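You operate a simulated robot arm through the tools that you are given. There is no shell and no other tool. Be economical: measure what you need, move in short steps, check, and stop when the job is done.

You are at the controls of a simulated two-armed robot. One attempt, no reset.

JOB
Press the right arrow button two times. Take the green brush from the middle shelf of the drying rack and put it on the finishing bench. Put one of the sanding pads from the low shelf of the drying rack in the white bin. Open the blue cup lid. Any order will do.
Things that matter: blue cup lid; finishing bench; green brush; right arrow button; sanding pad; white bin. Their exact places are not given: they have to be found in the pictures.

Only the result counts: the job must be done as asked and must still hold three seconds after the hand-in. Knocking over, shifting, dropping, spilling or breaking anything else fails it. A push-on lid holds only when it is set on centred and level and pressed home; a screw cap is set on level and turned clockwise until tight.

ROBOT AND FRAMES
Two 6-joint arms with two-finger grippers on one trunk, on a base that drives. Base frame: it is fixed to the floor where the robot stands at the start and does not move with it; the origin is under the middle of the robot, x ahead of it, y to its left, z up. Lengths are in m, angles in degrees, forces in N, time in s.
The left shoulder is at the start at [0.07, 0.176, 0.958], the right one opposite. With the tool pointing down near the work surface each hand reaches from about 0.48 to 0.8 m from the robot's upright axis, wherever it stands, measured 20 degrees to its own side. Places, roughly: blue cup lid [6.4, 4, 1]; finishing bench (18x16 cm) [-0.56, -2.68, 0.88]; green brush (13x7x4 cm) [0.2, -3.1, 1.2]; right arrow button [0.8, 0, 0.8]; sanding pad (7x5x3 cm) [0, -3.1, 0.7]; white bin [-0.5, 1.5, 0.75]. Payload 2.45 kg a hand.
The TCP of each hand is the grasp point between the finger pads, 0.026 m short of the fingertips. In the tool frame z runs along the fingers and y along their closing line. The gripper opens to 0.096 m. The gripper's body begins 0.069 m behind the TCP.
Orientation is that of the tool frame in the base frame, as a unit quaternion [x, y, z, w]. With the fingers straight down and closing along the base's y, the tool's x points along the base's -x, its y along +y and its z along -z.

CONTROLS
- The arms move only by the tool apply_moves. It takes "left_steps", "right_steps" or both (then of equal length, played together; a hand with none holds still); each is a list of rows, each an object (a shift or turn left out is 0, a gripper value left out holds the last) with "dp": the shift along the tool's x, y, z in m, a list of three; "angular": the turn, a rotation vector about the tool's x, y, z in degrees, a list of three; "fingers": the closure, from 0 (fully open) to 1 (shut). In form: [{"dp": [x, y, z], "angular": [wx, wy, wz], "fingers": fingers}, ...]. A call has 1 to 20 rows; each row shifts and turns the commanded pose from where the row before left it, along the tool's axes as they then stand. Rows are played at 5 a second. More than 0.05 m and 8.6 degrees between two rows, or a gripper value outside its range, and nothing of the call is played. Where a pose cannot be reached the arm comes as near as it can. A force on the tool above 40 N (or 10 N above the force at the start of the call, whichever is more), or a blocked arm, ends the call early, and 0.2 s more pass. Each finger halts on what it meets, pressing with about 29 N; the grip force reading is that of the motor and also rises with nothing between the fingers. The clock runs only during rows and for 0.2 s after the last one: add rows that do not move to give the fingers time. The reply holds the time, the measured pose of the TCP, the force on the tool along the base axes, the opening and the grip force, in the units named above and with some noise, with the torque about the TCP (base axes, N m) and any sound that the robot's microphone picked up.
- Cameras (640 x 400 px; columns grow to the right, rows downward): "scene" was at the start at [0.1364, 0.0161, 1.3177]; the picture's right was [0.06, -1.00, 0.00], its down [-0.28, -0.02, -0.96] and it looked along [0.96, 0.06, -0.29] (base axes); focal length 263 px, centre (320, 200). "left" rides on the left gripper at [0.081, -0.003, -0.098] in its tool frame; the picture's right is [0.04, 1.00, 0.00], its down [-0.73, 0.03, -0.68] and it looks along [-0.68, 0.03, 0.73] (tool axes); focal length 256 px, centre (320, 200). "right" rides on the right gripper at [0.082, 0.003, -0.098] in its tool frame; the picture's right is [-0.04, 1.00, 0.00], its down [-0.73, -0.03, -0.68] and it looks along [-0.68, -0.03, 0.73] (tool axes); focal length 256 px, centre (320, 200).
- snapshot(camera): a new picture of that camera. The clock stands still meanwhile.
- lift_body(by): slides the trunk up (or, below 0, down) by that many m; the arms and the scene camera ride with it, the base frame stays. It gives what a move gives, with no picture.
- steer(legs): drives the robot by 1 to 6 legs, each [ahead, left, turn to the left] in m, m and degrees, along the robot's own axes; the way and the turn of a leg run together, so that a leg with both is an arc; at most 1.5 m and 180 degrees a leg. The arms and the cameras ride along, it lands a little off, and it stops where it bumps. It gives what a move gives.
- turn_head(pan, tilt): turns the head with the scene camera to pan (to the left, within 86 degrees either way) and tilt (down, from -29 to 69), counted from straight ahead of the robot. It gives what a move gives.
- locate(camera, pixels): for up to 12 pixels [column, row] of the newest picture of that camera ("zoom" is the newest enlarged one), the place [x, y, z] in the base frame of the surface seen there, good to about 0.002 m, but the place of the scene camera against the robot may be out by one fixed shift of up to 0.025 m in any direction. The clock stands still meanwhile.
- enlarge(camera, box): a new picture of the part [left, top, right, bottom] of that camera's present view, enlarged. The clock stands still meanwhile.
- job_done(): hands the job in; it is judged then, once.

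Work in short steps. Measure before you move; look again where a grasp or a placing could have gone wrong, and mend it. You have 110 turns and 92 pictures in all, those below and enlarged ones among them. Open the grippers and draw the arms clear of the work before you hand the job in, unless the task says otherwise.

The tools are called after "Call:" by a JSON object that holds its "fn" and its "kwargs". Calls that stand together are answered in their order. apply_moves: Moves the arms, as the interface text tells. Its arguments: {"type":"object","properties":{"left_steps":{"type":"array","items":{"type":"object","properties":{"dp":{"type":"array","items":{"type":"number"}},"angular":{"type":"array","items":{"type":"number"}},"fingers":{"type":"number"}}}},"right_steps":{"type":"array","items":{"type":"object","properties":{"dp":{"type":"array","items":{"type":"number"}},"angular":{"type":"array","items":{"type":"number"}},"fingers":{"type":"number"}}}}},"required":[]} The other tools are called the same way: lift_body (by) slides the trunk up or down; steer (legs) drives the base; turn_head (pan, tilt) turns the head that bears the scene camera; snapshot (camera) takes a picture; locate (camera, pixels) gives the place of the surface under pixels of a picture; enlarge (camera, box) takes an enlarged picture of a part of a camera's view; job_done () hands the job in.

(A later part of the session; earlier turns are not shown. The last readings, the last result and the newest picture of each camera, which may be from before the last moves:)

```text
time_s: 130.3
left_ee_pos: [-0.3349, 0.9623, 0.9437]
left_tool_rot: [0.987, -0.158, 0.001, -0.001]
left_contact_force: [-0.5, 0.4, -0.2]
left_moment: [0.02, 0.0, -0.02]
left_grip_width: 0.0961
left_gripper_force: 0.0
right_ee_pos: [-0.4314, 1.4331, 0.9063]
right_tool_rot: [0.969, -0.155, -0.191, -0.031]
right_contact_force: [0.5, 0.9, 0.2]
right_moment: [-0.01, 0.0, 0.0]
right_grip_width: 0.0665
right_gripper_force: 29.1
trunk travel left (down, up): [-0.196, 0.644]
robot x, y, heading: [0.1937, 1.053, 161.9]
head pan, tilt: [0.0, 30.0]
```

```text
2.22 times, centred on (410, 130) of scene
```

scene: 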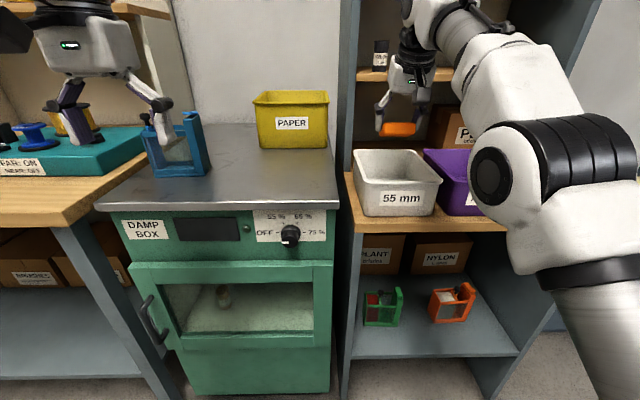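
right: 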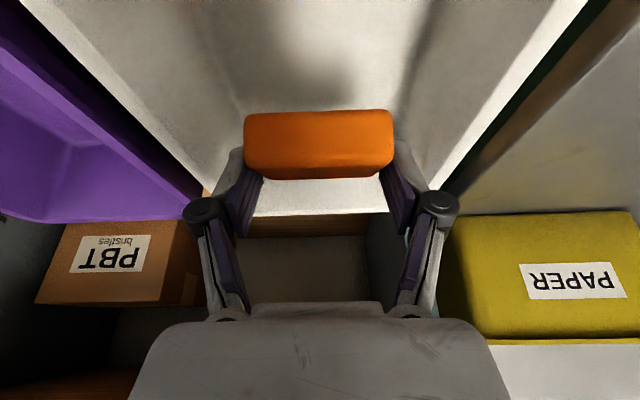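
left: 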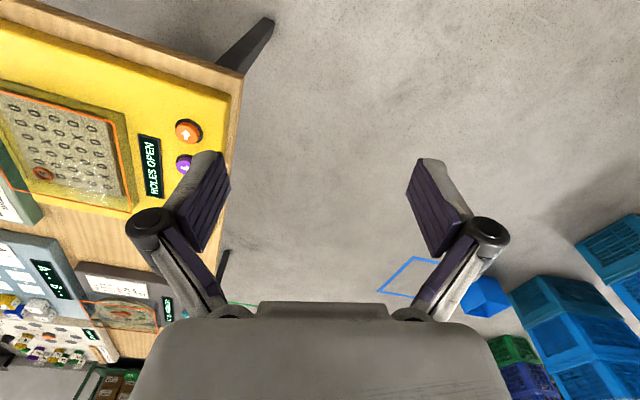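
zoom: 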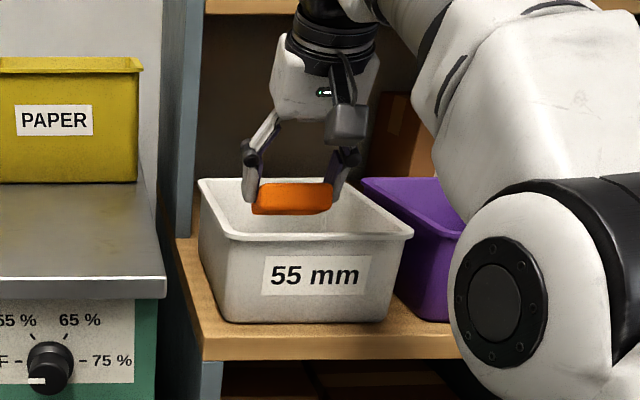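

The pad is over the bin's inside. I lower 2 cm more and open slightly to release.

Call:
{"fn": "lift_body", "kwargs": {"by": -0.022}}

Call:
{"fn": "apply_moves", "kwargs": {"right_steps": [{"fingers": 0.2}, {}, {}, {}]}}

Call:
{"fn": "lift_body", "kwargs": {"by": 0.266}}

Call:
{"fn": "snapshot", "kwargs": {"camera": "scene"}}

Call:
{"fn": "snapshot", "kwargs": {"camera": "right"}}

```text
time_s: 131.0
left_ee_pos: [-0.3351, 0.9628, 0.9208]
left_tool_rot: [0.988, -0.157, 0.001, 0.001]
left_contact_force: [0.0, 0.1, 0.6]
left_moment: [0.0, 0.02, 0.02]
left_grip_width: 0.0957
left_gripper_force: 0.0
right_ee_pos: [-0.4309, 1.4334, 0.885]
right_tool_rot: [0.969, -0.155, -0.19, -0.031]
right_contact_force: [-0.9, 0.9, -0.4]
right_moment: [-0.05, -0.01, 0.01]
right_grip_width: 0.067
right_gripper_force: 28.9
trunk travel left (down, up): [-0.174, 0.666]
robot x, y, heading: [0.1945, 1.0521, 161.9]
head pan, tilt: [0.0, 30.0]
```

```text
time_s: 132.0
left_ee_pos: [-0.3352, 0.9632, 0.9206]
left_tool_rot: [0.987, -0.158, 0.001, 0.001]
left_contact_force: [-0.2, -0.3, 0.0]
left_moment: [-0.02, -0.03, 0.04]
left_grip_width: 0.0957
left_gripper_force: 0.1
right_ee_pos: [-0.4318, 1.434, 0.8845]
right_tool_rot: [0.969, -0.155, -0.189, -0.03]
right_contact_force: [-0.4, 0.9, 0.0]
right_moment: [0.02, 0.0, 0.0]
right_grip_width: 0.077
right_gripper_force: 0.0
trunk travel left (down, up): [-0.174, 0.666]
robot x, y, heading: [0.1925, 1.0543, 161.8]
head pan, tilt: [0.0, 30.0]
```

```text
time_s: 134.7
left_ee_pos: [-0.336, 0.9624, 1.1865]
left_tool_rot: [0.987, -0.158, 0.001, 0.0]
left_contact_force: [0.0, 1.2, 0.2]
left_moment: [0.02, 0.01, 0.03]
left_grip_width: 0.096
left_gripper_force: 0.0
right_ee_pos: [-0.4316, 1.4346, 1.1497]
right_tool_rot: [0.969, -0.154, -0.19, -0.03]
right_contact_force: [0.0, -0.3, -0.4]
right_moment: [-0.01, 0.03, -0.02]
right_grip_width: 0.0769
right_gripper_force: 0.1
trunk travel left (down, up): [-0.44, 0.4]
robot x, y, heading: [0.1937, 1.0517, 162.1]
head pan, tilt: [0.0, 30.0]
```

```text
34 pictures are left
```

scene: 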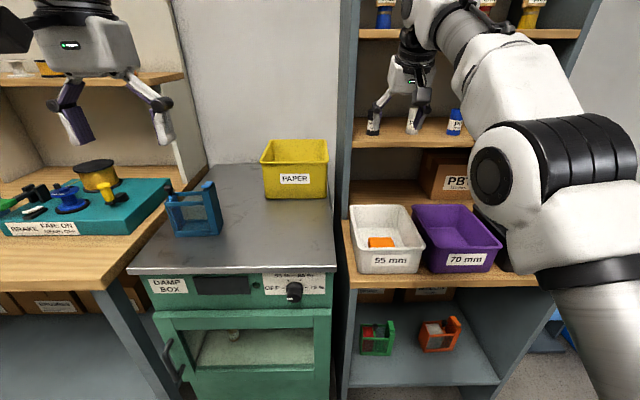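

```text
33 pictures are left
```

right: 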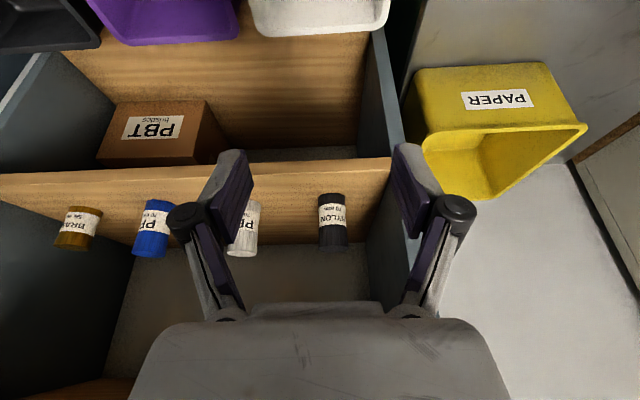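

The orange pad lies in the white bin. Next the blue cup lid near (6.4,4): I back off, turn toward it and look.

Call:
{"fn": "steer", "kwargs": {"legs": [[-0.4, 0, 0], [0, 0, -135]]}}

Call:
{"fn": "turn_head", "kwargs": {"pan": 0, "tilt": 15}}

Call:
{"fn": "snapshot", "kwargs": {"camera": "scene"}}

```text
time_s: 142.7
left_ee_pos: [0.8648, 1.3791, 1.1872]
left_tool_rot: [-0.254, 0.967, 0.0, -0.002]
left_contact_force: [0.6, -0.5, 0.1]
left_moment: [0.01, 0.0, 0.0]
left_grip_width: 0.0959
left_gripper_force: 0.1
right_ee_pos: [1.2769, 1.133, 1.1508]
right_tool_rot: [-0.249, 0.949, 0.048, 0.186]
right_contact_force: [0.0, -0.4, 0.3]
right_moment: [0.0, 0.01, -0.01]
right_grip_width: 0.0768
right_gripper_force: 0.0
trunk travel left (down, up): [-0.44, 0.4]
robot x, y, heading: [0.5722, 0.9264, 29.5]
head pan, tilt: [0.0, 30.0]
```

```text
time_s: 143.4
left_ee_pos: [0.8639, 1.3796, 1.1872]
left_tool_rot: [-0.255, 0.967, 0.0, -0.001]
left_contact_force: [-0.4, -0.6, -0.6]
left_moment: [0.05, 0.03, -0.01]
left_grip_width: 0.096
left_gripper_force: 0.0
right_ee_pos: [1.277, 1.1329, 1.1501]
right_tool_rot: [-0.249, 0.949, 0.049, 0.186]
right_contact_force: [0.0, -0.1, -0.3]
right_moment: [0.0, -0.01, -0.01]
right_grip_width: 0.0768
right_gripper_force: 0.1
trunk travel left (down, up): [-0.44, 0.4]
robot x, y, heading: [0.5723, 0.9284, 29.4]
head pan, tilt: [0.0, 15.0]
```

```text
32 pictures are left
```

scene: 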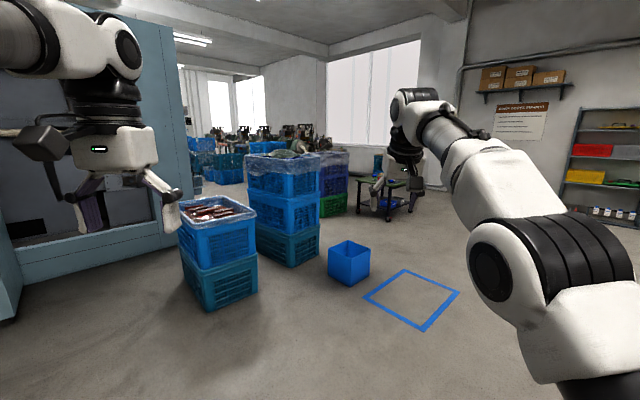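

I zoom on the small dark table at (395,190) and measure floor landmarks for the route.

Call:
{"fn": "enlarge", "kwargs": {"camera": "scene", "box": [310, 140, 450, 230]}}

Call:
{"fn": "locate", "kwargs": {"camera": "scene", "pixels": [[362, 212], [408, 212], [396, 183], [338, 280], [290, 258], [340, 213], [430, 185], [440, 310], [372, 295], [480, 210], [366, 160]]}}

```text
4.44 times, centred on (380, 185) of scene
```

zoom: 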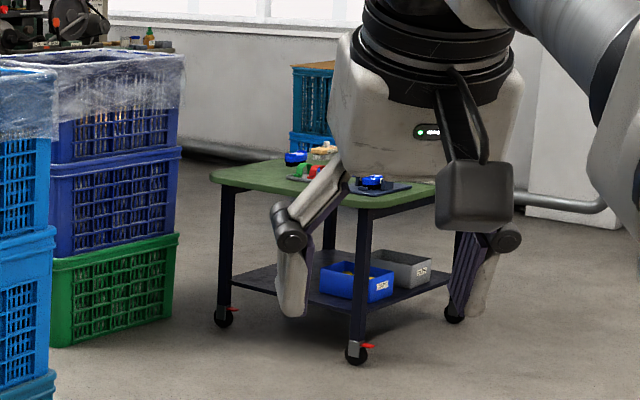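

```text
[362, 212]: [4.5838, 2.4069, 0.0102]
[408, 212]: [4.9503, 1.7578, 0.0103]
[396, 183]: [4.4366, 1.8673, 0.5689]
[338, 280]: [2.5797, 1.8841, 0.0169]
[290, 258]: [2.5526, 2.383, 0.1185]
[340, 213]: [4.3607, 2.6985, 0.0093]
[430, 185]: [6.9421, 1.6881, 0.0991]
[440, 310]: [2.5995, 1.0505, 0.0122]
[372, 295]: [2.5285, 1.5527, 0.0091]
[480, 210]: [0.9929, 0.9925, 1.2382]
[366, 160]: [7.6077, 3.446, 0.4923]
```

The cup lid is farther, beyond crate stacks at (2.5,2.4), (4.4,2.7) and a table at (4.4–5.2,1.7–2.4). I route along y≈0.93: turn to heading 0 and drive 2.8 m, then look.

Call:
{"fn": "steer", "kwargs": {"legs": [[0, 0, -29.4], [1.4, 0, 0], [1.4, 0, 0]]}}

Call:
{"fn": "turn_head", "kwargs": {"pan": 20, "tilt": 12}}

Call:
{"fn": "snapshot", "kwargs": {"camera": "scene"}}

```text
time_s: 158.5
left_ee_pos: [3.8644, 1.2017, 1.1873]
left_tool_rot: [-0.009, 1.0, 0.0, -0.001]
left_contact_force: [0.7, 0.1, -0.8]
left_moment: [0.01, -0.03, -0.03]
left_grip_width: 0.0961
left_gripper_force: 0.1
right_ee_pos: [4.1092, 0.7866, 1.1488]
right_tool_rot: [-0.009, 0.981, 0.002, 0.193]
right_contact_force: [0.2, -0.3, 0.6]
right_moment: [-0.02, -0.02, -0.01]
right_grip_width: 0.0768
right_gripper_force: 0.0
trunk travel left (down, up): [-0.44, 0.4]
robot x, y, heading: [3.3898, 0.9373, 1.0]
head pan, tilt: [0.0, 15.0]
```

```text
time_s: 159.4
left_ee_pos: [3.8641, 1.2018, 1.1861]
left_tool_rot: [-0.009, 1.0, 0.0, 0.0]
left_contact_force: [0.1, -0.1, 0.5]
left_moment: [0.0, -0.02, 0.05]
left_grip_width: 0.0959
left_gripper_force: 0.0
right_ee_pos: [4.1087, 0.7872, 1.1507]
right_tool_rot: [-0.008, 0.981, 0.001, 0.193]
right_contact_force: [1.3, -1.1, 0.0]
right_moment: [-0.01, -0.01, -0.01]
right_grip_width: 0.0768
right_gripper_force: 0.0
trunk travel left (down, up): [-0.44, 0.4]
robot x, y, heading: [3.3959, 0.942, 1.5]
head pan, tilt: [20.0, 12.0]
```

```text
30 pictures are left
```

scene: 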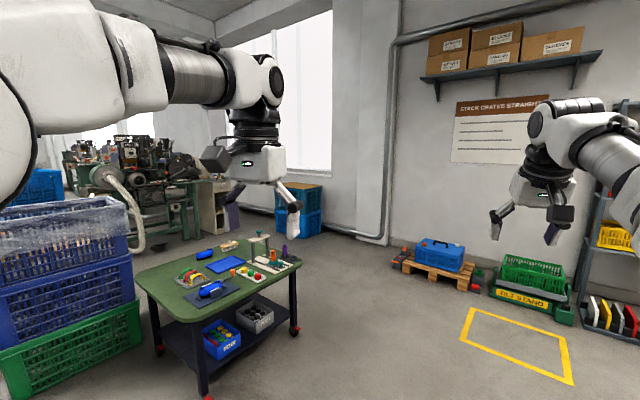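

Direction to (6.4,4) falls near column 203; I zoom there.

Call:
{"fn": "enlarge", "kwargs": {"camera": "scene", "box": [60, 110, 330, 260]}}

Call:
{"fn": "locate", "kwargs": {"camera": "scene", "pixels": [[200, 185], [215, 190], [215, 230], [180, 235], [298, 330], [235, 240], [290, 262], [300, 230], [120, 165], [185, 160]]}}

```text
2.37 times, centred on (195, 185) of scene
```

zoom: 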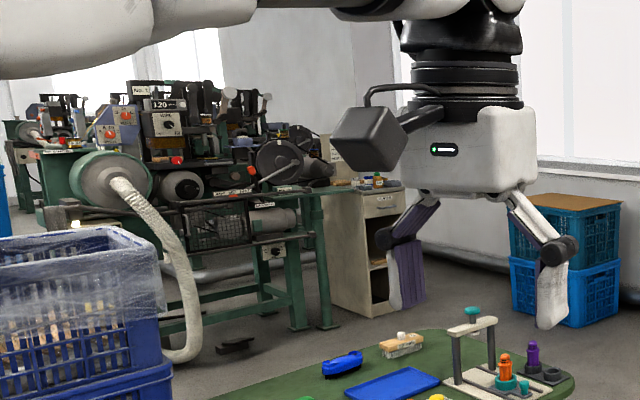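

```text
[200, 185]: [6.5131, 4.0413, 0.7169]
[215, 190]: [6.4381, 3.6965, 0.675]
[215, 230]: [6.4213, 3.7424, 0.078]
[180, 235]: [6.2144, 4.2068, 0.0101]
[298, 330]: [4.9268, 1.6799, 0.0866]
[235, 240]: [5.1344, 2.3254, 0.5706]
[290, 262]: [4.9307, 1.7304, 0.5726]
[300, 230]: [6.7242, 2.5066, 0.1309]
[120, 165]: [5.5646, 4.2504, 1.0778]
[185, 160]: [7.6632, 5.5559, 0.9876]
```

The cabinet with jars at (6.45,3.9) holds the goal. The pallet at (440,265) may lie in the way; I measure it.

Call:
{"fn": "locate", "kwargs": {"camera": "scene", "pixels": [[397, 265], [430, 282], [470, 290], [460, 265], [520, 300], [470, 310], [460, 345], [575, 385], [375, 240], [560, 320]]}}

```text
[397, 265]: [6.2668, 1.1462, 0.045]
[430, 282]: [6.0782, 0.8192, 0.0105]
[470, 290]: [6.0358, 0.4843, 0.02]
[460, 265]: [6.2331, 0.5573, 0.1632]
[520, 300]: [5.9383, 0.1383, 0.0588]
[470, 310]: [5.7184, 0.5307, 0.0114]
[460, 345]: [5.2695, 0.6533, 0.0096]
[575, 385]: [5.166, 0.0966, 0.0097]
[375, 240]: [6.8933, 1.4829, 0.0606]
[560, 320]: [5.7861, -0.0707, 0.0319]
```

Pallet at x≥6.05, y<1.2. I drive 1.6 ahead to x≈5.0, turn to heading 50, then 1.4 m diagonally between table and pallet, and turn to 90.

Call:
{"fn": "steer", "kwargs": {"legs": [[0.8, 0, 0], [0.8, 0, 0], [0, 0, 48.5], [1.4, 0, 0], [0, 0, 30]]}}

Call:
{"fn": "turn_head", "kwargs": {"pan": 0, "tilt": 15}}

Call:
{"fn": "snapshot", "kwargs": {"camera": "scene"}}

```text
time_s: 177.9
left_ee_pos: [5.7362, 2.5641, 1.1863]
left_tool_rot: [-0.647, 0.762, -0.001, -0.001]
left_contact_force: [0.0, 0.1, 0.4]
left_moment: [0.03, -0.04, 0.02]
left_grip_width: 0.0958
left_gripper_force: 0.0
right_ee_pos: [6.1869, 2.7338, 1.1508]
right_tool_rot: [-0.636, 0.747, 0.124, 0.146]
right_contact_force: [0.2, -0.3, 0.6]
right_moment: [0.03, -0.01, 0.0]
right_grip_width: 0.0763
right_gripper_force: 0.1
trunk travel left (down, up): [-0.44, 0.4]
robot x, y, heading: [5.9113, 2.059, 80.9]
head pan, tilt: [20.0, 12.0]
```

```text
time_s: 178.8
left_ee_pos: [5.7361, 2.5649, 1.1868]
left_tool_rot: [-0.649, 0.761, -0.001, -0.001]
left_contact_force: [-0.4, 0.0, -0.1]
left_moment: [-0.03, 0.0, -0.02]
left_grip_width: 0.0957
left_gripper_force: 0.0
right_ee_pos: [6.1875, 2.7327, 1.1491]
right_tool_rot: [-0.636, 0.747, 0.125, 0.146]
right_contact_force: [0.7, 0.0, 0.0]
right_moment: [0.0, 0.01, 0.01]
right_grip_width: 0.0768
right_gripper_force: 0.1
trunk travel left (down, up): [-0.44, 0.4]
robot x, y, heading: [5.9097, 2.0585, 80.6]
head pan, tilt: [0.0, 15.0]
```

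```text
28 pictures are left
```

scene: 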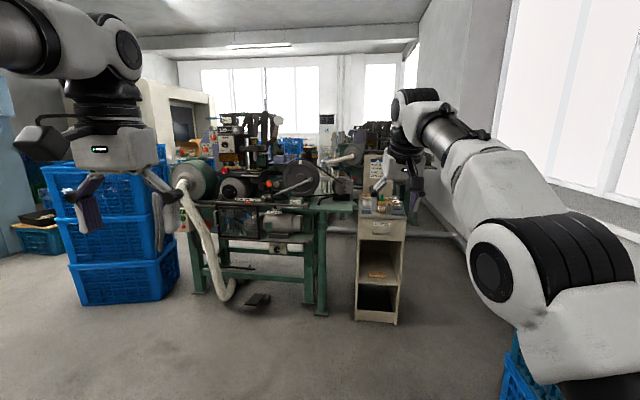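

Call:
{"fn": "enlarge", "kwargs": {"camera": "scene", "box": [270, 150, 430, 250]}}

Call:
{"fn": "locate", "kwargs": {"camera": "scene", "pixels": [[380, 225], [360, 318], [397, 320], [357, 212], [405, 215], [320, 312], [170, 300], [250, 300], [515, 370]]}}

```text
4.00 times, centred on (350, 200) of scene
```

zoom: 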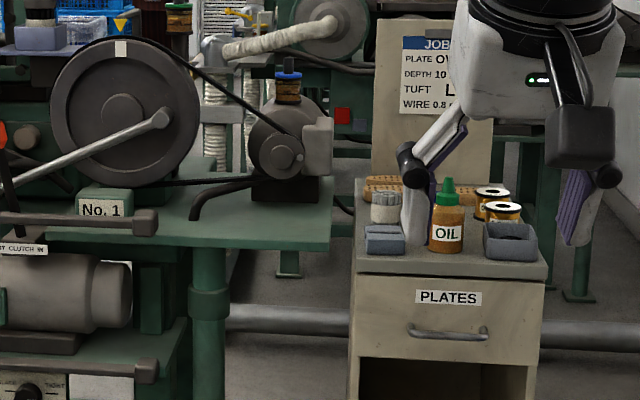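

```text
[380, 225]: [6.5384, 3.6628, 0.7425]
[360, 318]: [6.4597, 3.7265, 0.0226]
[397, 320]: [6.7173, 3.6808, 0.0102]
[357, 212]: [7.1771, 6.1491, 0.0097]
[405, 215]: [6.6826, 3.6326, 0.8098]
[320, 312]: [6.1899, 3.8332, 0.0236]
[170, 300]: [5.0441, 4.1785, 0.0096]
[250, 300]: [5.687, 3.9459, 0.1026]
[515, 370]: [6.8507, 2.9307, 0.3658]
```

A glass oil cup with a blue lid sits on the motor at zoom (289,78). I measure it.

Call:
{"fn": "locate", "kwargs": {"camera": "zoom", "pixels": [[289, 76], [288, 95], [278, 76], [300, 76], [290, 130], [290, 62], [280, 185], [125, 120], [325, 215]]}}

Call:
{"fn": "enlarge", "kwargs": {"camera": "scene", "box": [325, 155, 365, 205]}}

```text
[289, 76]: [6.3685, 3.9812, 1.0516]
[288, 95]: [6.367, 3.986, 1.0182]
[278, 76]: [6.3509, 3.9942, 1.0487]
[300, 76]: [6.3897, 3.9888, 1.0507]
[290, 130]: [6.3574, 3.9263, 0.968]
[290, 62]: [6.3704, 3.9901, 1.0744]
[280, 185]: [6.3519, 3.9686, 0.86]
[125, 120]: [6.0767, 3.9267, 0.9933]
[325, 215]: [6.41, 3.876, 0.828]
```

```text
8.00 times, centred on (345, 180) of scene
```

zoom: 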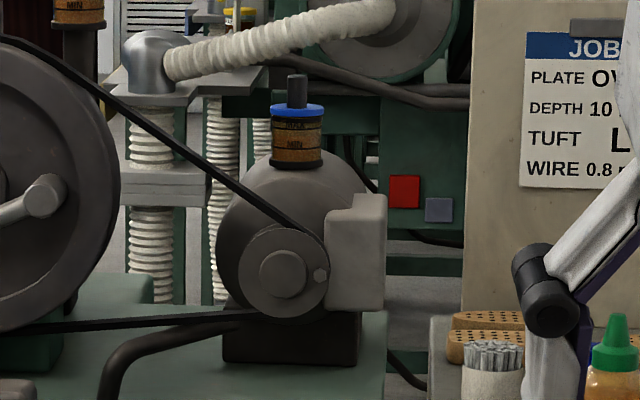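

Machine face is about heading 80 – I'm aligned. I set the right hand upright again, then drive 1.15 ahead and look at the lid with the hand camera.

Call:
{"fn": "apply_moves", "kwargs": {"right_steps": [{"angular": [0, 7.5, 0], "fingers": 0}, {"angular": [0, 7.5, 0]}, {"angular": [0, 7.4, 0]}, {}]}}

Call:
{"fn": "steer", "kwargs": {"legs": [[1.14, 0.05, 0]]}}

Call:
{"fn": "snapshot", "kwargs": {"camera": "right"}}

Call:
{"fn": "snapshot", "kwargs": {"camera": "scene"}}

```text
time_s: 179.8
left_ee_pos: [5.7358, 2.5655, 1.1864]
left_tool_rot: [-0.648, 0.762, -0.001, 0.0]
left_contact_force: [0.2, 0.5, 0.1]
left_moment: [0.01, 0.03, 0.02]
left_grip_width: 0.096
left_gripper_force: 0.1
right_ee_pos: [6.1914, 2.6665, 1.1134]
right_tool_rot: [-0.647, 0.762, -0.002, -0.001]
right_contact_force: [-0.4, -0.2, -0.4]
right_moment: [-0.01, -0.04, -0.03]
right_grip_width: 0.0961
right_gripper_force: 0.0
right hand out of reach, approached as far as the arm can: row 1, 2, 3
trunk travel left (down, up): [-0.44, 0.4]
robot x, y, heading: [5.9109, 2.0595, 80.5]
head pan, tilt: [0.0, 15.0]
```

```text
time_s: 185.6
left_ee_pos: [5.861, 3.6903, 1.1863]
left_tool_rot: [-0.651, 0.759, 0.0, -0.001]
left_contact_force: [0.0, 0.8, -0.6]
left_moment: [0.02, 0.02, 0.03]
left_grip_width: 0.096
left_gripper_force: 0.2
right_ee_pos: [6.3143, 3.7984, 1.1138]
right_tool_rot: [-0.65, 0.76, -0.001, -0.001]
right_contact_force: [0.0, 0.2, -0.2]
right_moment: [-0.03, -0.01, -0.01]
right_grip_width: 0.0959
right_gripper_force: 0.1
trunk travel left (down, up): [-0.44, 0.4]
robot x, y, heading: [6.0368, 3.1852, 81.1]
head pan, tilt: [0.0, 15.0]
```

```text
25 pictures are left
```

right: 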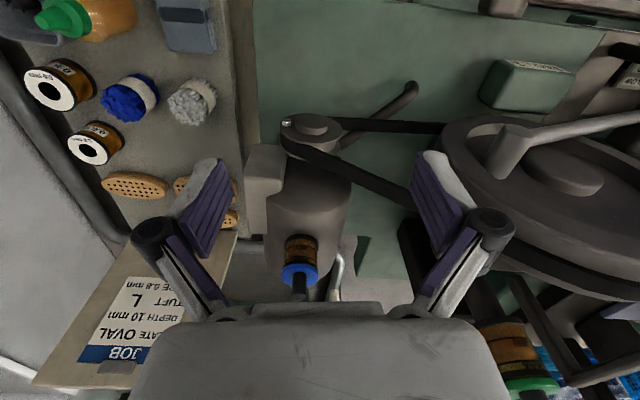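

```text
24 pictures are left
```

scene: 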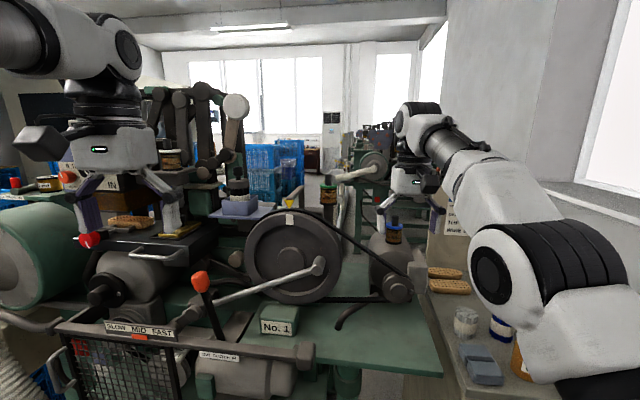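

The lid is at (300,275) in the hand view and (394,226) in the scene. I zoom both to see what kind of lid it is.

Call:
{"fn": "enlarge", "kwargs": {"camera": "right", "box": [260, 220, 360, 310]}}

Call:
{"fn": "enlarge", "kwargs": {"camera": "scene", "box": [365, 190, 425, 260]}}

Call:
{"fn": "locate", "kwargs": {"camera": "right", "pixels": [[300, 272], [283, 273], [318, 273], [300, 284], [300, 292], [300, 255], [298, 298], [290, 278], [310, 278]]}}

```text
4.44 times, centred on (310, 265) of right
```

zoom: 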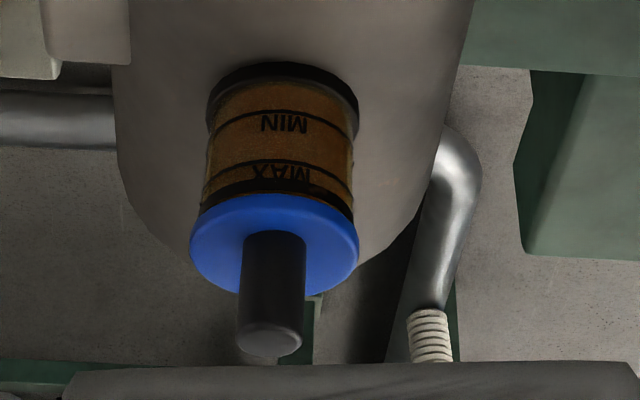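

```text
5.71 times, centred on (395, 225) of scene
```

zoom: 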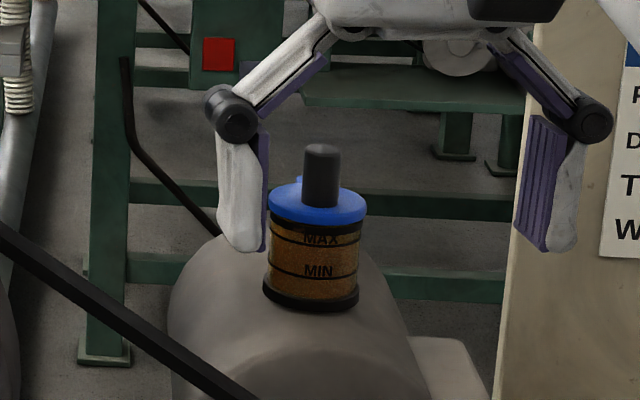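

```text
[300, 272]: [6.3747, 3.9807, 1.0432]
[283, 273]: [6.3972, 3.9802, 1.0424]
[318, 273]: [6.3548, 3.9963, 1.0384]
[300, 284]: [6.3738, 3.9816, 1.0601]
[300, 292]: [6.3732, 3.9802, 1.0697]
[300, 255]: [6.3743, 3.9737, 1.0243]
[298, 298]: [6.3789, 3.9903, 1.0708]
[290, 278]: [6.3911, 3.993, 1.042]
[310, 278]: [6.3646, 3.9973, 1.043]
```

There's a small blue nub behind the disc (scene zoom (300,181)), maybe a hinge. I enlarge more and measure it.

Call:
{"fn": "locate", "kwargs": {"camera": "zoom", "pixels": [[300, 181], [318, 205], [275, 195], [362, 200], [320, 148], [320, 170], [300, 188]]}}

Call:
{"fn": "enlarge", "kwargs": {"camera": "scene", "box": [384, 203, 404, 223]}}

```text
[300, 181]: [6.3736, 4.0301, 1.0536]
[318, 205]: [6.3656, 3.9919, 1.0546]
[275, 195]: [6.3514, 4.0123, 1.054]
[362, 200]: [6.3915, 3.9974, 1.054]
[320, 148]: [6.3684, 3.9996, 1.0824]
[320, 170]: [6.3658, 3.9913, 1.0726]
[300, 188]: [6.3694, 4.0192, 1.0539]
```

```text
16.00 times, centred on (394, 213) of scene
```

zoom: 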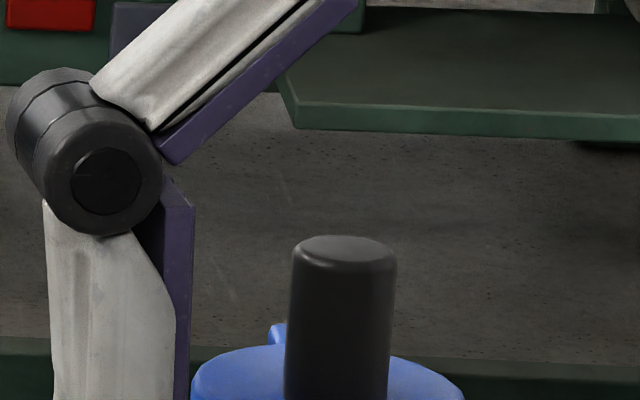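

It is hinged at the far side (nub at +0.03 beyond the knob), so pushing the knob up/away opens it. Before driving nearer I check clearance to the machine front and under the left hand.

Call:
{"fn": "locate", "kwargs": {"camera": "scene", "pixels": [[150, 350], [250, 360], [300, 350], [70, 350], [205, 285], [90, 240], [180, 232], [130, 220], [440, 370], [460, 340], [480, 370], [320, 265]]}}

```text
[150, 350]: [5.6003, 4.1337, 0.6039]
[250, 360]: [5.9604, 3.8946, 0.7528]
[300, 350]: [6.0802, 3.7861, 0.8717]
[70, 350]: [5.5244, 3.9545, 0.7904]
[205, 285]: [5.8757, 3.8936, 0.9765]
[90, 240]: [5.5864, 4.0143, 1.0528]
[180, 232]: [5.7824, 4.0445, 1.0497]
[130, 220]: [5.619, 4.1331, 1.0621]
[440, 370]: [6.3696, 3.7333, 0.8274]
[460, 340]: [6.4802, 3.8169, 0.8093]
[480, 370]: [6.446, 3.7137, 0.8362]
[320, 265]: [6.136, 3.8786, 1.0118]
```

Clearances suffice. I close the right fingers and drive 0.13 ahead, 0.03 right, leaving the fingertips about 6 cm short of the knob.

Call:
{"fn": "apply_moves", "kwargs": {"right_steps": [{"dp": [0, 0, -0.02], "fingers": 1}, {}, {}, {}]}}

Call:
{"fn": "steer", "kwargs": {"legs": [[0.13, -0.03, 0]]}}

Call:
{"fn": "snapshot", "kwargs": {"camera": "right"}}

Call:
{"fn": "enlarge", "kwargs": {"camera": "right", "box": [240, 90, 400, 210]}}

```text
time_s: 186.6
left_ee_pos: [5.8606, 3.6901, 1.1869]
left_tool_rot: [-0.65, 0.76, -0.001, 0.0]
left_contact_force: [-0.2, 0.3, 0.3]
left_moment: [0.03, 0.0, 0.03]
left_grip_width: 0.0958
left_gripper_force: 0.0
right_ee_pos: [6.3135, 3.79, 1.127]
right_tool_rot: [-0.65, 0.76, 0.0, 0.0]
right_contact_force: [-0.1, -0.1, 0.7]
right_moment: [0.03, 0.02, 0.0]
right_grip_width: 0.0002
right_gripper_force: 28.5
right hand out of reach, approached as far as the arm can: row 1
trunk travel left (down, up): [-0.44, 0.4]
robot x, y, heading: [6.0368, 3.1848, 81.3]
head pan, tilt: [0.0, 15.0]
```

```text
time_s: 187.9
left_ee_pos: [5.9105, 3.8143, 1.1869]
left_tool_rot: [-0.651, 0.759, -0.001, -0.001]
left_contact_force: [-0.2, -0.6, -1.0]
left_moment: [-0.02, 0.01, 0.03]
left_grip_width: 0.0962
left_gripper_force: 0.1
right_ee_pos: [6.362, 3.9146, 1.1271]
right_tool_rot: [-0.651, 0.759, 0.0, 0.0]
right_contact_force: [0.0, 0.3, 0.5]
right_moment: [0.03, 0.05, -0.01]
right_grip_width: 0.0
right_gripper_force: 28.6
trunk travel left (down, up): [-0.44, 0.4]
robot x, y, heading: [6.0877, 3.3087, 81.1]
head pan, tilt: [0.0, 15.0]
```

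```text
20 pictures are left
```

right: 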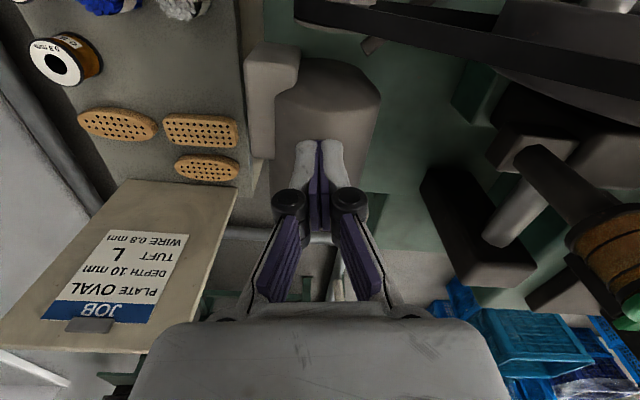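

```text
3.33 times, centred on (320, 150) of right
```

zoom: 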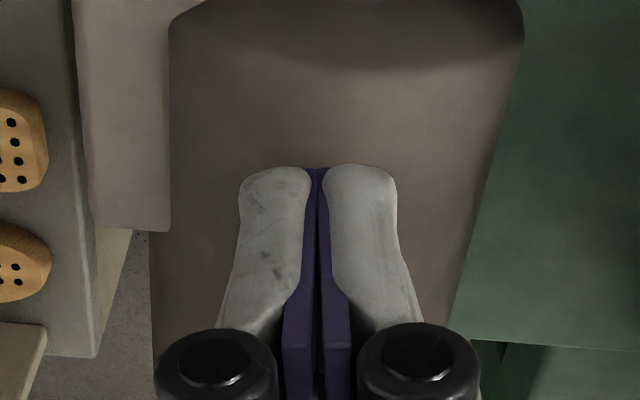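

The hand is in line with the knob (7.7 cm short). I open the fingers to ~4 cm, move 7.7 cm ahead above the knob and look.

Call:
{"fn": "apply_moves", "kwargs": {"right_steps": [{"dp": [-0.026, 0, 0], "fingers": 0.55}, {"dp": [-0.026, 0, 0]}, {"dp": [-0.025, 0, 0]}, {}, {}]}}

Call:
{"fn": "snapshot", "kwargs": {"camera": "right"}}

```text
time_s: 189.1
left_ee_pos: [5.9087, 3.8143, 1.1874]
left_tool_rot: [-0.651, 0.759, 0.0, 0.0]
left_contact_force: [0.1, -0.2, 0.3]
left_moment: [-0.01, 0.02, -0.01]
left_grip_width: 0.096
left_gripper_force: 0.1
right_ee_pos: [6.3695, 3.927, 1.1104]
right_tool_rot: [-0.651, 0.759, 0.0, 0.0]
right_contact_force: [0.0, 0.0, -0.6]
right_moment: [0.02, 0.01, -0.02]
right_grip_width: 0.0428
right_gripper_force: 0.1
right hand out of reach, approached as far as the arm can: row 1, 2, 3
trunk travel left (down, up): [-0.44, 0.4]
robot x, y, heading: [6.0852, 3.3071, 81.4]
head pan, tilt: [0.0, 15.0]
```

```text
18 pictures are left
```

right: 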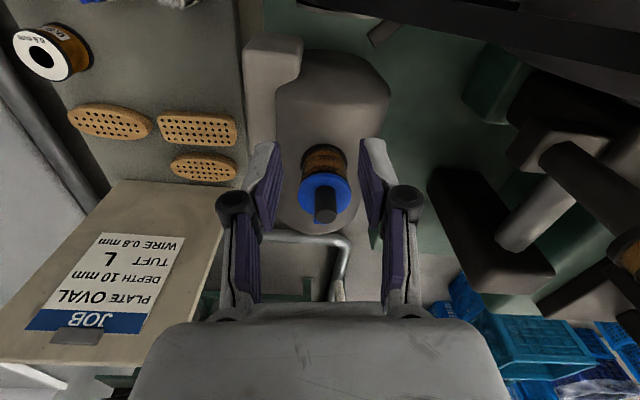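

The arm is at its outer limit at this height; raising the trunk will help. First I measure the knob again from here.

Call:
{"fn": "locate", "kwargs": {"camera": "right", "pixels": [[325, 215], [325, 200], [325, 190], [302, 195], [348, 195], [316, 208], [335, 208], [325, 178]]}}

Call:
{"fn": "lift_body", "kwargs": {"by": 0.2}}

Call:
{"fn": "apply_moves", "kwargs": {"right_steps": [{"dp": [0, 0, 0.04]}, {"dp": [0, 0, 0.04]}, {"dp": [0, 0, 0.04]}, {"dp": [0, 0, 0.04]}, {"dp": [0, 0, 0.02]}, {}]}}

```text
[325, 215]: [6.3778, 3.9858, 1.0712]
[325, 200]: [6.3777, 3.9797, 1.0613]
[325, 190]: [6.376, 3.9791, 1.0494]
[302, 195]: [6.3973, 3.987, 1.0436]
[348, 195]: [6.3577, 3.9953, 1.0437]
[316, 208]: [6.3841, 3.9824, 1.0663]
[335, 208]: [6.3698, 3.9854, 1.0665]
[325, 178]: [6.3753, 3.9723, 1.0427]
```

```text
time_s: 191.2
left_ee_pos: [5.9093, 3.8145, 1.3861]
left_tool_rot: [-0.651, 0.759, -0.001, -0.001]
left_contact_force: [-0.4, -0.4, -1.1]
left_moment: [0.02, -0.02, -0.02]
left_grip_width: 0.0958
left_gripper_force: 0.0
right_ee_pos: [6.3691, 3.9265, 1.3092]
right_tool_rot: [-0.651, 0.759, 0.001, 0.001]
right_contact_force: [0.1, 0.0, -0.3]
right_moment: [0.02, 0.01, 0.0]
right_grip_width: 0.043
right_gripper_force: 0.1
trunk travel left (down, up): [-0.64, 0.2]
robot x, y, heading: [6.084, 3.3071, 81.0]
head pan, tilt: [0.0, 15.0]
```

```text
time_s: 192.6
left_ee_pos: [5.9091, 3.8138, 1.3858]
left_tool_rot: [-0.65, 0.76, -0.001, -0.001]
left_contact_force: [0.0, 0.2, -0.3]
left_moment: [0.01, 0.01, 0.0]
left_grip_width: 0.096
left_gripper_force: 0.0
right_ee_pos: [6.3687, 3.926, 1.1285]
right_tool_rot: [-0.651, 0.759, 0.001, 0.001]
right_contact_force: [0.2, -0.2, 0.9]
right_moment: [0.01, 0.01, -0.01]
right_grip_width: 0.043
right_gripper_force: 0.1
trunk travel left (down, up): [-0.64, 0.2]
robot x, y, heading: [6.0864, 3.3072, 81.2]
head pan, tilt: [0.0, 15.0]
```

Knob centre (6.377,3.989), top 1.072. Now I move 6.4 cm ahead over it (tips ~3 cm above the knob top).

Call:
{"fn": "apply_moves", "kwargs": {"right_steps": [{"dp": [-0.022, 0.001, 0]}, {"dp": [-0.022, 0, 0]}, {"dp": [-0.02, 0, 0]}, {}, {}]}}

Call:
{"fn": "snapshot", "kwargs": {"camera": "right"}}

```text
time_s: 193.8
left_ee_pos: [5.9089, 3.8137, 1.3866]
left_tool_rot: [-0.651, 0.759, 0.0, 0.001]
left_contact_force: [0.9, 0.1, 0.8]
left_moment: [-0.01, 0.0, 0.0]
left_grip_width: 0.0959
left_gripper_force: 0.0
right_ee_pos: [6.3769, 3.9906, 1.1308]
right_tool_rot: [-0.651, 0.759, 0.001, 0.001]
right_contact_force: [-0.3, 0.7, -0.4]
right_moment: [-0.01, 0.03, 0.0]
right_grip_width: 0.0432
right_gripper_force: 0.1
trunk travel left (down, up): [-0.64, 0.2]
robot x, y, heading: [6.0867, 3.3085, 81.3]
head pan, tilt: [0.0, 15.0]
```

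```text
17 pictures are left
```

right: 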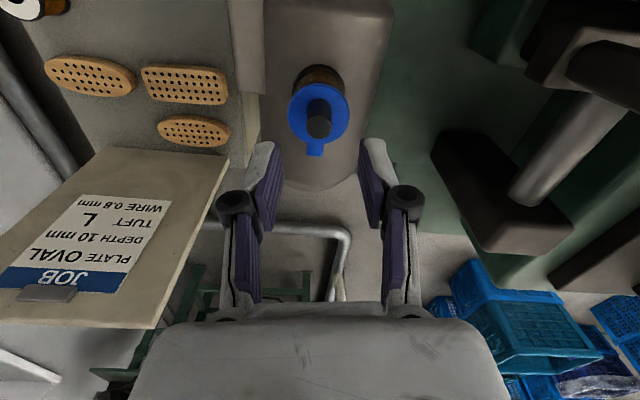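

A blue tab at the far side of the lid (315,148) is visible now; I zoom to judge whether it is a hinge or a thumb tab.

Call:
{"fn": "enlarge", "kwargs": {"camera": "right", "box": [280, 60, 360, 165]}}

Call:
{"fn": "locate", "kwargs": {"camera": "zoom", "pixels": [[320, 200], [320, 240], [290, 300], [290, 350], [290, 365]]}}

```text
3.81 times, centred on (320, 112) of right
```

zoom: 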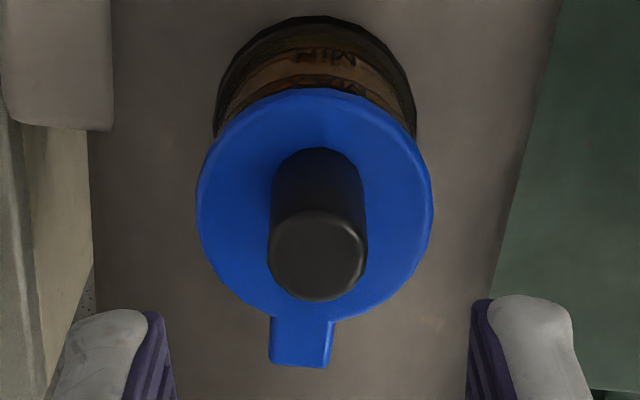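

```text
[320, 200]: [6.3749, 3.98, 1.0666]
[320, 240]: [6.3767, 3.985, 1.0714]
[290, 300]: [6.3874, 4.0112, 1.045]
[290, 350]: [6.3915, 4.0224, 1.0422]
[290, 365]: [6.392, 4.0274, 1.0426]
```

The tab points to heading ≈67°, 3–4 cm from the knob: the hinge side. I yaw the hand 14° clockwise to match, and lower so the fingertips overlap the knob's top 1 cm.

Call:
{"fn": "apply_moves", "kwargs": {"right_steps": [{"angular": [0, 0, 7]}, {"angular": [0, 0, 7]}, {}, {"dp": [0, 0, 0.02]}, {"dp": [0, 0, 0.015]}, {"dp": [0, 0, 0.008]}, {}]}}

Call:
{"fn": "snapshot", "kwargs": {"camera": "right"}}

```text
time_s: 195.4
left_ee_pos: [5.9097, 3.8148, 1.3868]
left_tool_rot: [-0.651, 0.759, -0.001, -0.001]
left_contact_force: [0.7, -0.8, 0.3]
left_moment: [0.01, 0.0, -0.01]
left_grip_width: 0.0962
left_gripper_force: 0.1
right_ee_pos: [6.3778, 3.9895, 1.0856]
right_tool_rot: [-0.553, 0.833, 0.001, 0.0]
right_contact_force: [0.0, -0.5, -0.1]
right_moment: [0.0, -0.03, 0.0]
right_grip_width: 0.0432
right_gripper_force: 0.0
trunk travel left (down, up): [-0.64, 0.2]
robot x, y, heading: [6.0825, 3.3055, 81.4]
head pan, tilt: [0.0, 15.0]
```

```text
15 pictures are left
```

right: 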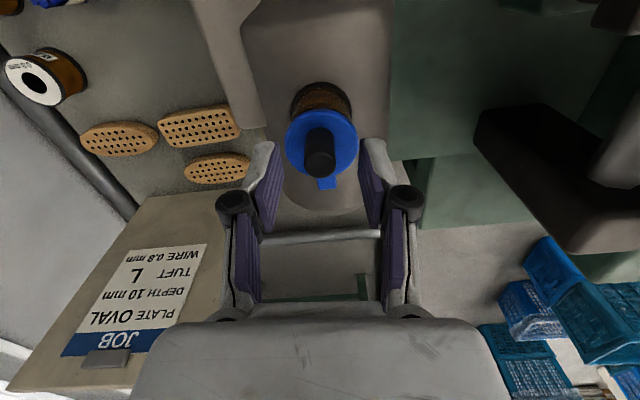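

The knob is centred between the tips and the tab points straight away. I close on the knob.

Call:
{"fn": "apply_moves", "kwargs": {"right_steps": [{"fingers": 0.7}, {"fingers": 0.85}, {"fingers": 1}, {}]}}

```text
time_s: 196.4
left_ee_pos: [5.9085, 3.8139, 1.3867]
left_tool_rot: [-0.65, 0.76, -0.001, -0.001]
left_contact_force: [0.6, -0.1, -0.4]
left_moment: [-0.03, 0.02, 0.03]
left_grip_width: 0.0961
left_gripper_force: 0.0
right_ee_pos: [6.3782, 3.9897, 1.0849]
right_tool_rot: [-0.554, 0.833, 0.0, -0.001]
right_contact_force: [-1.0, -0.1, -1.9]
right_moment: [0.03, -0.04, -0.02]
right_grip_width: 0.0174
right_gripper_force: 42.3
trunk travel left (down, up): [-0.64, 0.2]
robot x, y, heading: [6.0845, 3.3093, 81.3]
head pan, tilt: [0.0, 15.0]
```

Knob gripped (17 mm). I try the first 15° of the hinge arc: 7 mm ahead and 7 mm up.

Call:
{"fn": "apply_moves", "kwargs": {"right_steps": [{"dp": [-0.0034, 0, -0.0037]}, {"dp": [-0.0038, 0, -0.0035]}, {}]}}

Call:
{"fn": "enlarge", "kwargs": {"camera": "right", "box": [250, 60, 390, 220]}}

```text
time_s: 197.2
left_ee_pos: [5.9108, 3.8141, 1.3879]
left_tool_rot: [-0.65, 0.76, 0.0, 0.0]
left_contact_force: [-0.8, 0.1, 0.0]
left_moment: [-0.02, -0.02, 0.02]
left_grip_width: 0.0959
left_gripper_force: 0.1
right_ee_pos: [6.3822, 3.9943, 1.0912]
right_tool_rot: [-0.553, 0.833, -0.001, -0.002]
right_contact_force: [-3.2, -25.4, -28.6]
right_moment: [-0.5, 0.06, -0.03]
right_grip_width: 0.0179
right_gripper_force: 43.3
trunk travel left (down, up): [-0.64, 0.2]
robot x, y, heading: [6.0855, 3.3102, 81.0]
head pan, tilt: [0.0, 15.0]
```

```text
2.50 times, centred on (320, 140) of right
```

zoom: 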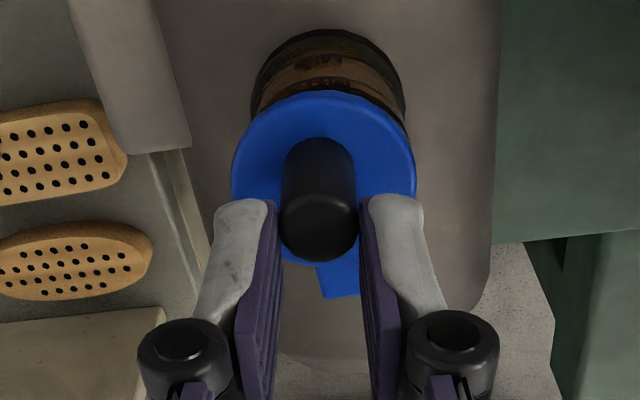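

Strong resistance (25 N ahead, 28 N up): it does not hinge that way. I return to relieve the stress and inspect whether anything moved.

Call:
{"fn": "apply_moves", "kwargs": {"right_steps": [{"dp": [0.0036, 0, 0.0036]}, {"dp": [0.0036, 0, 0.0036]}, {}]}}

Call:
{"fn": "apply_moves", "kwargs": {"right_steps": [{"dp": [0, 0, -0.002]}, {"dp": [0.001, 0, -0.002]}, {}]}}

Call:
{"fn": "enlarge", "kwargs": {"camera": "right", "box": [250, 60, 390, 220]}}

Call:
{"fn": "locate", "kwargs": {"camera": "zoom", "pixels": [[320, 110], [260, 150], [390, 150], [245, 190], [405, 190], [340, 285], [318, 250], [335, 270]]}}

```text
time_s: 198.0
left_ee_pos: [5.911, 3.8167, 1.3876]
left_tool_rot: [-0.652, 0.759, -0.001, -0.001]
left_contact_force: [-0.6, 0.1, 0.2]
left_moment: [0.02, 0.0, -0.01]
left_grip_width: 0.096
left_gripper_force: 0.0
right_ee_pos: [6.3792, 3.9938, 1.0912]
right_tool_rot: [-0.553, 0.833, 0.004, 0.004]
right_contact_force: [13.2, 25.4, 28.2]
right_moment: [0.51, -0.3, -0.09]
right_grip_width: 0.0176
right_gripper_force: 42.8
trunk travel left (down, up): [-0.64, 0.2]
robot x, y, heading: [6.0848, 3.3132, 81.1]
head pan, tilt: [0.0, 15.0]
```

```text
time_s: 198.8
left_ee_pos: [5.9089, 3.8171, 1.3862]
left_tool_rot: [-0.651, 0.759, -0.001, -0.002]
left_contact_force: [0.7, 0.2, 0.2]
left_moment: [0.02, 0.01, 0.04]
left_grip_width: 0.0959
left_gripper_force: 0.1
right_ee_pos: [6.3781, 3.992, 1.0884]
right_tool_rot: [-0.554, 0.833, 0.001, 0.0]
right_contact_force: [10.1, 25.2, 15.8]
right_moment: [0.98, -0.46, -0.04]
right_grip_width: 0.0171
right_gripper_force: 42.5
trunk travel left (down, up): [-0.64, 0.2]
robot x, y, heading: [6.086, 3.3075, 81.6]
head pan, tilt: [0.0, 15.0]
```

```text
2.50 times, centred on (320, 140) of right
```

zoom: 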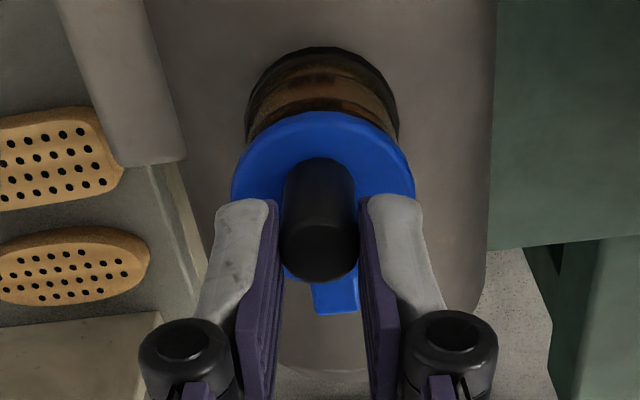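

```text
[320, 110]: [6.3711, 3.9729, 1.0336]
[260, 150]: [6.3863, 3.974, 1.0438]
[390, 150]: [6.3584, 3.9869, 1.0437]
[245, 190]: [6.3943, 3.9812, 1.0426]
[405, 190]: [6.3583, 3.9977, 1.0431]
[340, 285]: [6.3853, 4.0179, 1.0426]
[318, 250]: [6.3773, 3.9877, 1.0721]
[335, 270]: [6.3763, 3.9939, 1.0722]
```

The lid stayed level (z 1.043 all round), so it's not hinged at the tab. I release to remove stress, regrip, and test a straight small lift with a slight pull toward me (hinge on the near side, tab as thumb lip).

Call:
{"fn": "apply_moves", "kwargs": {"right_steps": [{"fingers": 0.6}, {}, {}]}}

Call:
{"fn": "apply_moves", "kwargs": {"right_steps": [{"fingers": 0.85}, {"fingers": 1}, {}, {"dp": [0.002, 0, -0.003]}, {"dp": [0.002, 0, -0.002]}, {}]}}

```text
time_s: 199.6
left_ee_pos: [5.9081, 3.8145, 1.3863]
left_tool_rot: [-0.651, 0.759, 0.0, 0.0]
left_contact_force: [0.1, 0.5, 0.0]
left_moment: [0.03, -0.01, -0.01]
left_grip_width: 0.0962
left_gripper_force: 0.0
right_ee_pos: [6.3781, 3.9889, 1.0911]
right_tool_rot: [-0.554, 0.833, 0.0, 0.0]
right_contact_force: [0.1, 0.6, -0.2]
right_moment: [0.01, 0.0, 0.0]
right_grip_width: 0.0383
right_gripper_force: 0.0
trunk travel left (down, up): [-0.64, 0.2]
robot x, y, heading: [6.0868, 3.3061, 81.3]
head pan, tilt: [0.0, 15.0]
```

```text
time_s: 201.0
left_ee_pos: [5.9104, 3.8179, 1.3843]
left_tool_rot: [-0.651, 0.759, -0.002, -0.002]
left_contact_force: [-0.7, -0.4, 0.1]
left_moment: [-0.01, 0.02, 0.0]
left_grip_width: 0.0957
left_gripper_force: 0.0
right_ee_pos: [6.3772, 3.9888, 1.0916]
right_tool_rot: [-0.554, 0.833, -0.002, -0.002]
right_contact_force: [1.3, 2.8, -26.0]
right_moment: [0.84, -0.42, -0.05]
right_grip_width: 0.0172
right_gripper_force: 42.8
trunk travel left (down, up): [-0.64, 0.2]
robot x, y, heading: [6.0859, 3.3072, 81.3]
head pan, tilt: [0.0, 15.0]
```

The knob holds vertically even at 26 N, so the lid probably turns. I regrip stress-free and twist 24° counter-clockwise, watching the torque and the tab.

Call:
{"fn": "apply_moves", "kwargs": {"right_steps": [{"fingers": 0.6}, {}, {"dp": [0, 0, 0.006]}, {"fingers": 0.85}, {"fingers": 1}, {}, {}]}}

Call:
{"fn": "apply_moves", "kwargs": {"right_steps": [{"angular": [0, 0, -6]}, {"angular": [0, 0, -6]}, {"angular": [0, 0, -6]}, {"angular": [0, 0, -6]}, {}]}}

Call:
{"fn": "enlarge", "kwargs": {"camera": "right", "box": [250, 60, 390, 220]}}

```text
time_s: 202.6
left_ee_pos: [5.9089, 3.8141, 1.3866]
left_tool_rot: [-0.651, 0.759, 0.0, 0.0]
left_contact_force: [0.7, 0.1, 0.0]
left_moment: [-0.02, -0.01, 0.0]
left_grip_width: 0.0961
left_gripper_force: 0.0
right_ee_pos: [6.3754, 3.9855, 1.0911]
right_tool_rot: [-0.553, 0.833, 0.0, 0.0]
right_contact_force: [2.4, 2.9, 3.6]
right_moment: [0.62, -0.35, -0.07]
right_grip_width: 0.0175
right_gripper_force: 42.8
trunk travel left (down, up): [-0.64, 0.2]
robot x, y, heading: [6.0823, 3.308, 81.4]
head pan, tilt: [0.0, 15.0]
```

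```text
time_s: 203.8
left_ee_pos: [5.912, 3.8124, 1.3886]
left_tool_rot: [-0.651, 0.759, 0.001, -0.001]
left_contact_force: [-0.4, -0.7, 0.5]
left_moment: [0.04, 0.04, 0.01]
left_grip_width: 0.0959
left_gripper_force: 0.1
right_ee_pos: [6.3768, 3.9846, 1.09]
right_tool_rot: [0.715, -0.7, -0.002, 0.001]
right_contact_force: [8.5, -6.3, 4.5]
right_moment: [-0.46, -0.36, -0.03]
right_grip_width: 0.0169
right_gripper_force: 43.0
trunk travel left (down, up): [-0.64, 0.2]
robot x, y, heading: [6.0885, 3.3064, 81.3]
head pan, tilt: [0.0, 15.0]
```

```text
2.50 times, centred on (320, 140) of right
```

zoom: 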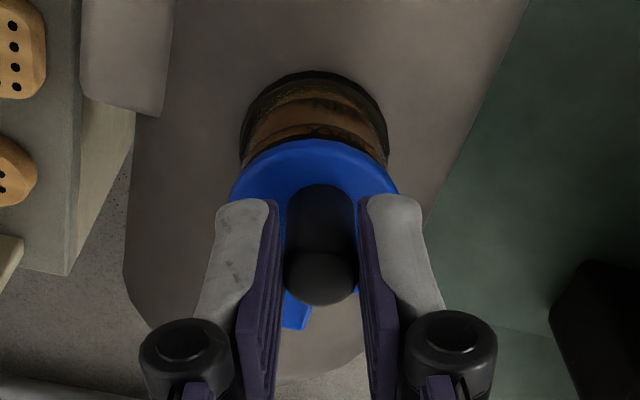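

The tab stayed put while the hand turned, and the radial pulls were blocked: the lug looks like a vertical pivot pin, so the lid should swing aside. I loosen to a 2.2 cm cage, turn back to heading 67, and test a sideways push of 1 cm to the right.

Call:
{"fn": "apply_moves", "kwargs": {"right_steps": [{"fingers": 0.7}, {}, {"angular": [0, 0, 6]}, {"angular": [0, 0, 6]}, {"angular": [0, 0, 6]}, {"angular": [0, 0, 6]}, {"fingers": 0.77}, {}]}}

Call:
{"fn": "apply_moves", "kwargs": {"right_steps": [{"dp": [0, -0.003, 0]}, {"dp": [0, -0.003, 0]}, {"dp": [-0.001, -0.004, 0]}, {}]}}

```text
time_s: 205.6
left_ee_pos: [5.9098, 3.8146, 1.3867]
left_tool_rot: [-0.65, 0.76, -0.001, 0.0]
left_contact_force: [0.7, 1.0, -1.4]
left_moment: [-0.01, -0.03, 0.01]
left_grip_width: 0.0963
left_gripper_force: 0.0
right_ee_pos: [6.3778, 3.9842, 1.0894]
right_tool_rot: [-0.554, 0.833, 0.0, 0.0]
right_contact_force: [-0.8, -0.1, 0.4]
right_moment: [0.02, 0.04, 0.01]
right_grip_width: 0.0221
right_gripper_force: 0.0
trunk travel left (down, up): [-0.64, 0.2]
robot x, y, heading: [6.0845, 3.3064, 81.3]
head pan, tilt: [0.0, 15.0]
```

```text
time_s: 206.6
left_ee_pos: [5.9097, 3.8158, 1.3861]
left_tool_rot: [-0.65, 0.76, 0.0, -0.001]
left_contact_force: [-0.4, -0.7, -0.1]
left_moment: [0.01, 0.02, 0.02]
left_grip_width: 0.096
left_gripper_force: 0.1
right_ee_pos: [6.3862, 3.9814, 1.0889]
right_tool_rot: [-0.553, 0.833, 0.0, 0.0]
right_contact_force: [0.2, -0.7, -0.1]
right_moment: [-0.02, -0.02, 0.01]
right_grip_width: 0.0227
right_gripper_force: 0.5
trunk travel left (down, up): [-0.64, 0.2]
robot x, y, heading: [6.0864, 3.3055, 81.4]
head pan, tilt: [0.0, 15.0]
```

It moved right with almost no force. I look.

Call:
{"fn": "enlarge", "kwargs": {"camera": "right", "box": [250, 60, 390, 220]}}

Call:
{"fn": "locate", "kwargs": {"camera": "zoom", "pixels": [[320, 240], [320, 200], [250, 180], [400, 180], [320, 310], [340, 310], [300, 310]]}}

```text
2.50 times, centred on (320, 140) of right
```

zoom: 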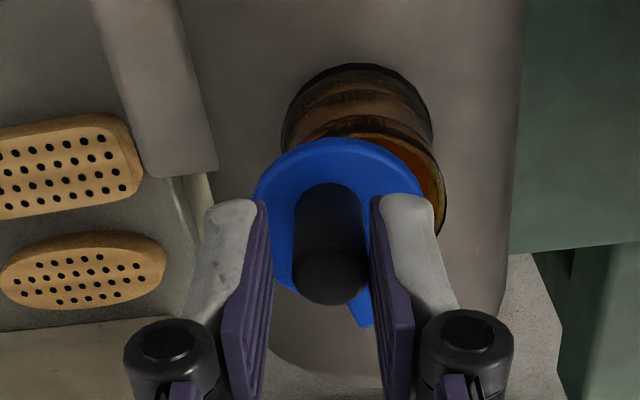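

```text
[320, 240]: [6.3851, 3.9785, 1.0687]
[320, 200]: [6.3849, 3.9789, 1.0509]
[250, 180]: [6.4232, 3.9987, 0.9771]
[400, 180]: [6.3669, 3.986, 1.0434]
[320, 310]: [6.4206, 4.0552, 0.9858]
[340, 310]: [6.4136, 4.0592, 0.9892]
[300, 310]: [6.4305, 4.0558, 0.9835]
```

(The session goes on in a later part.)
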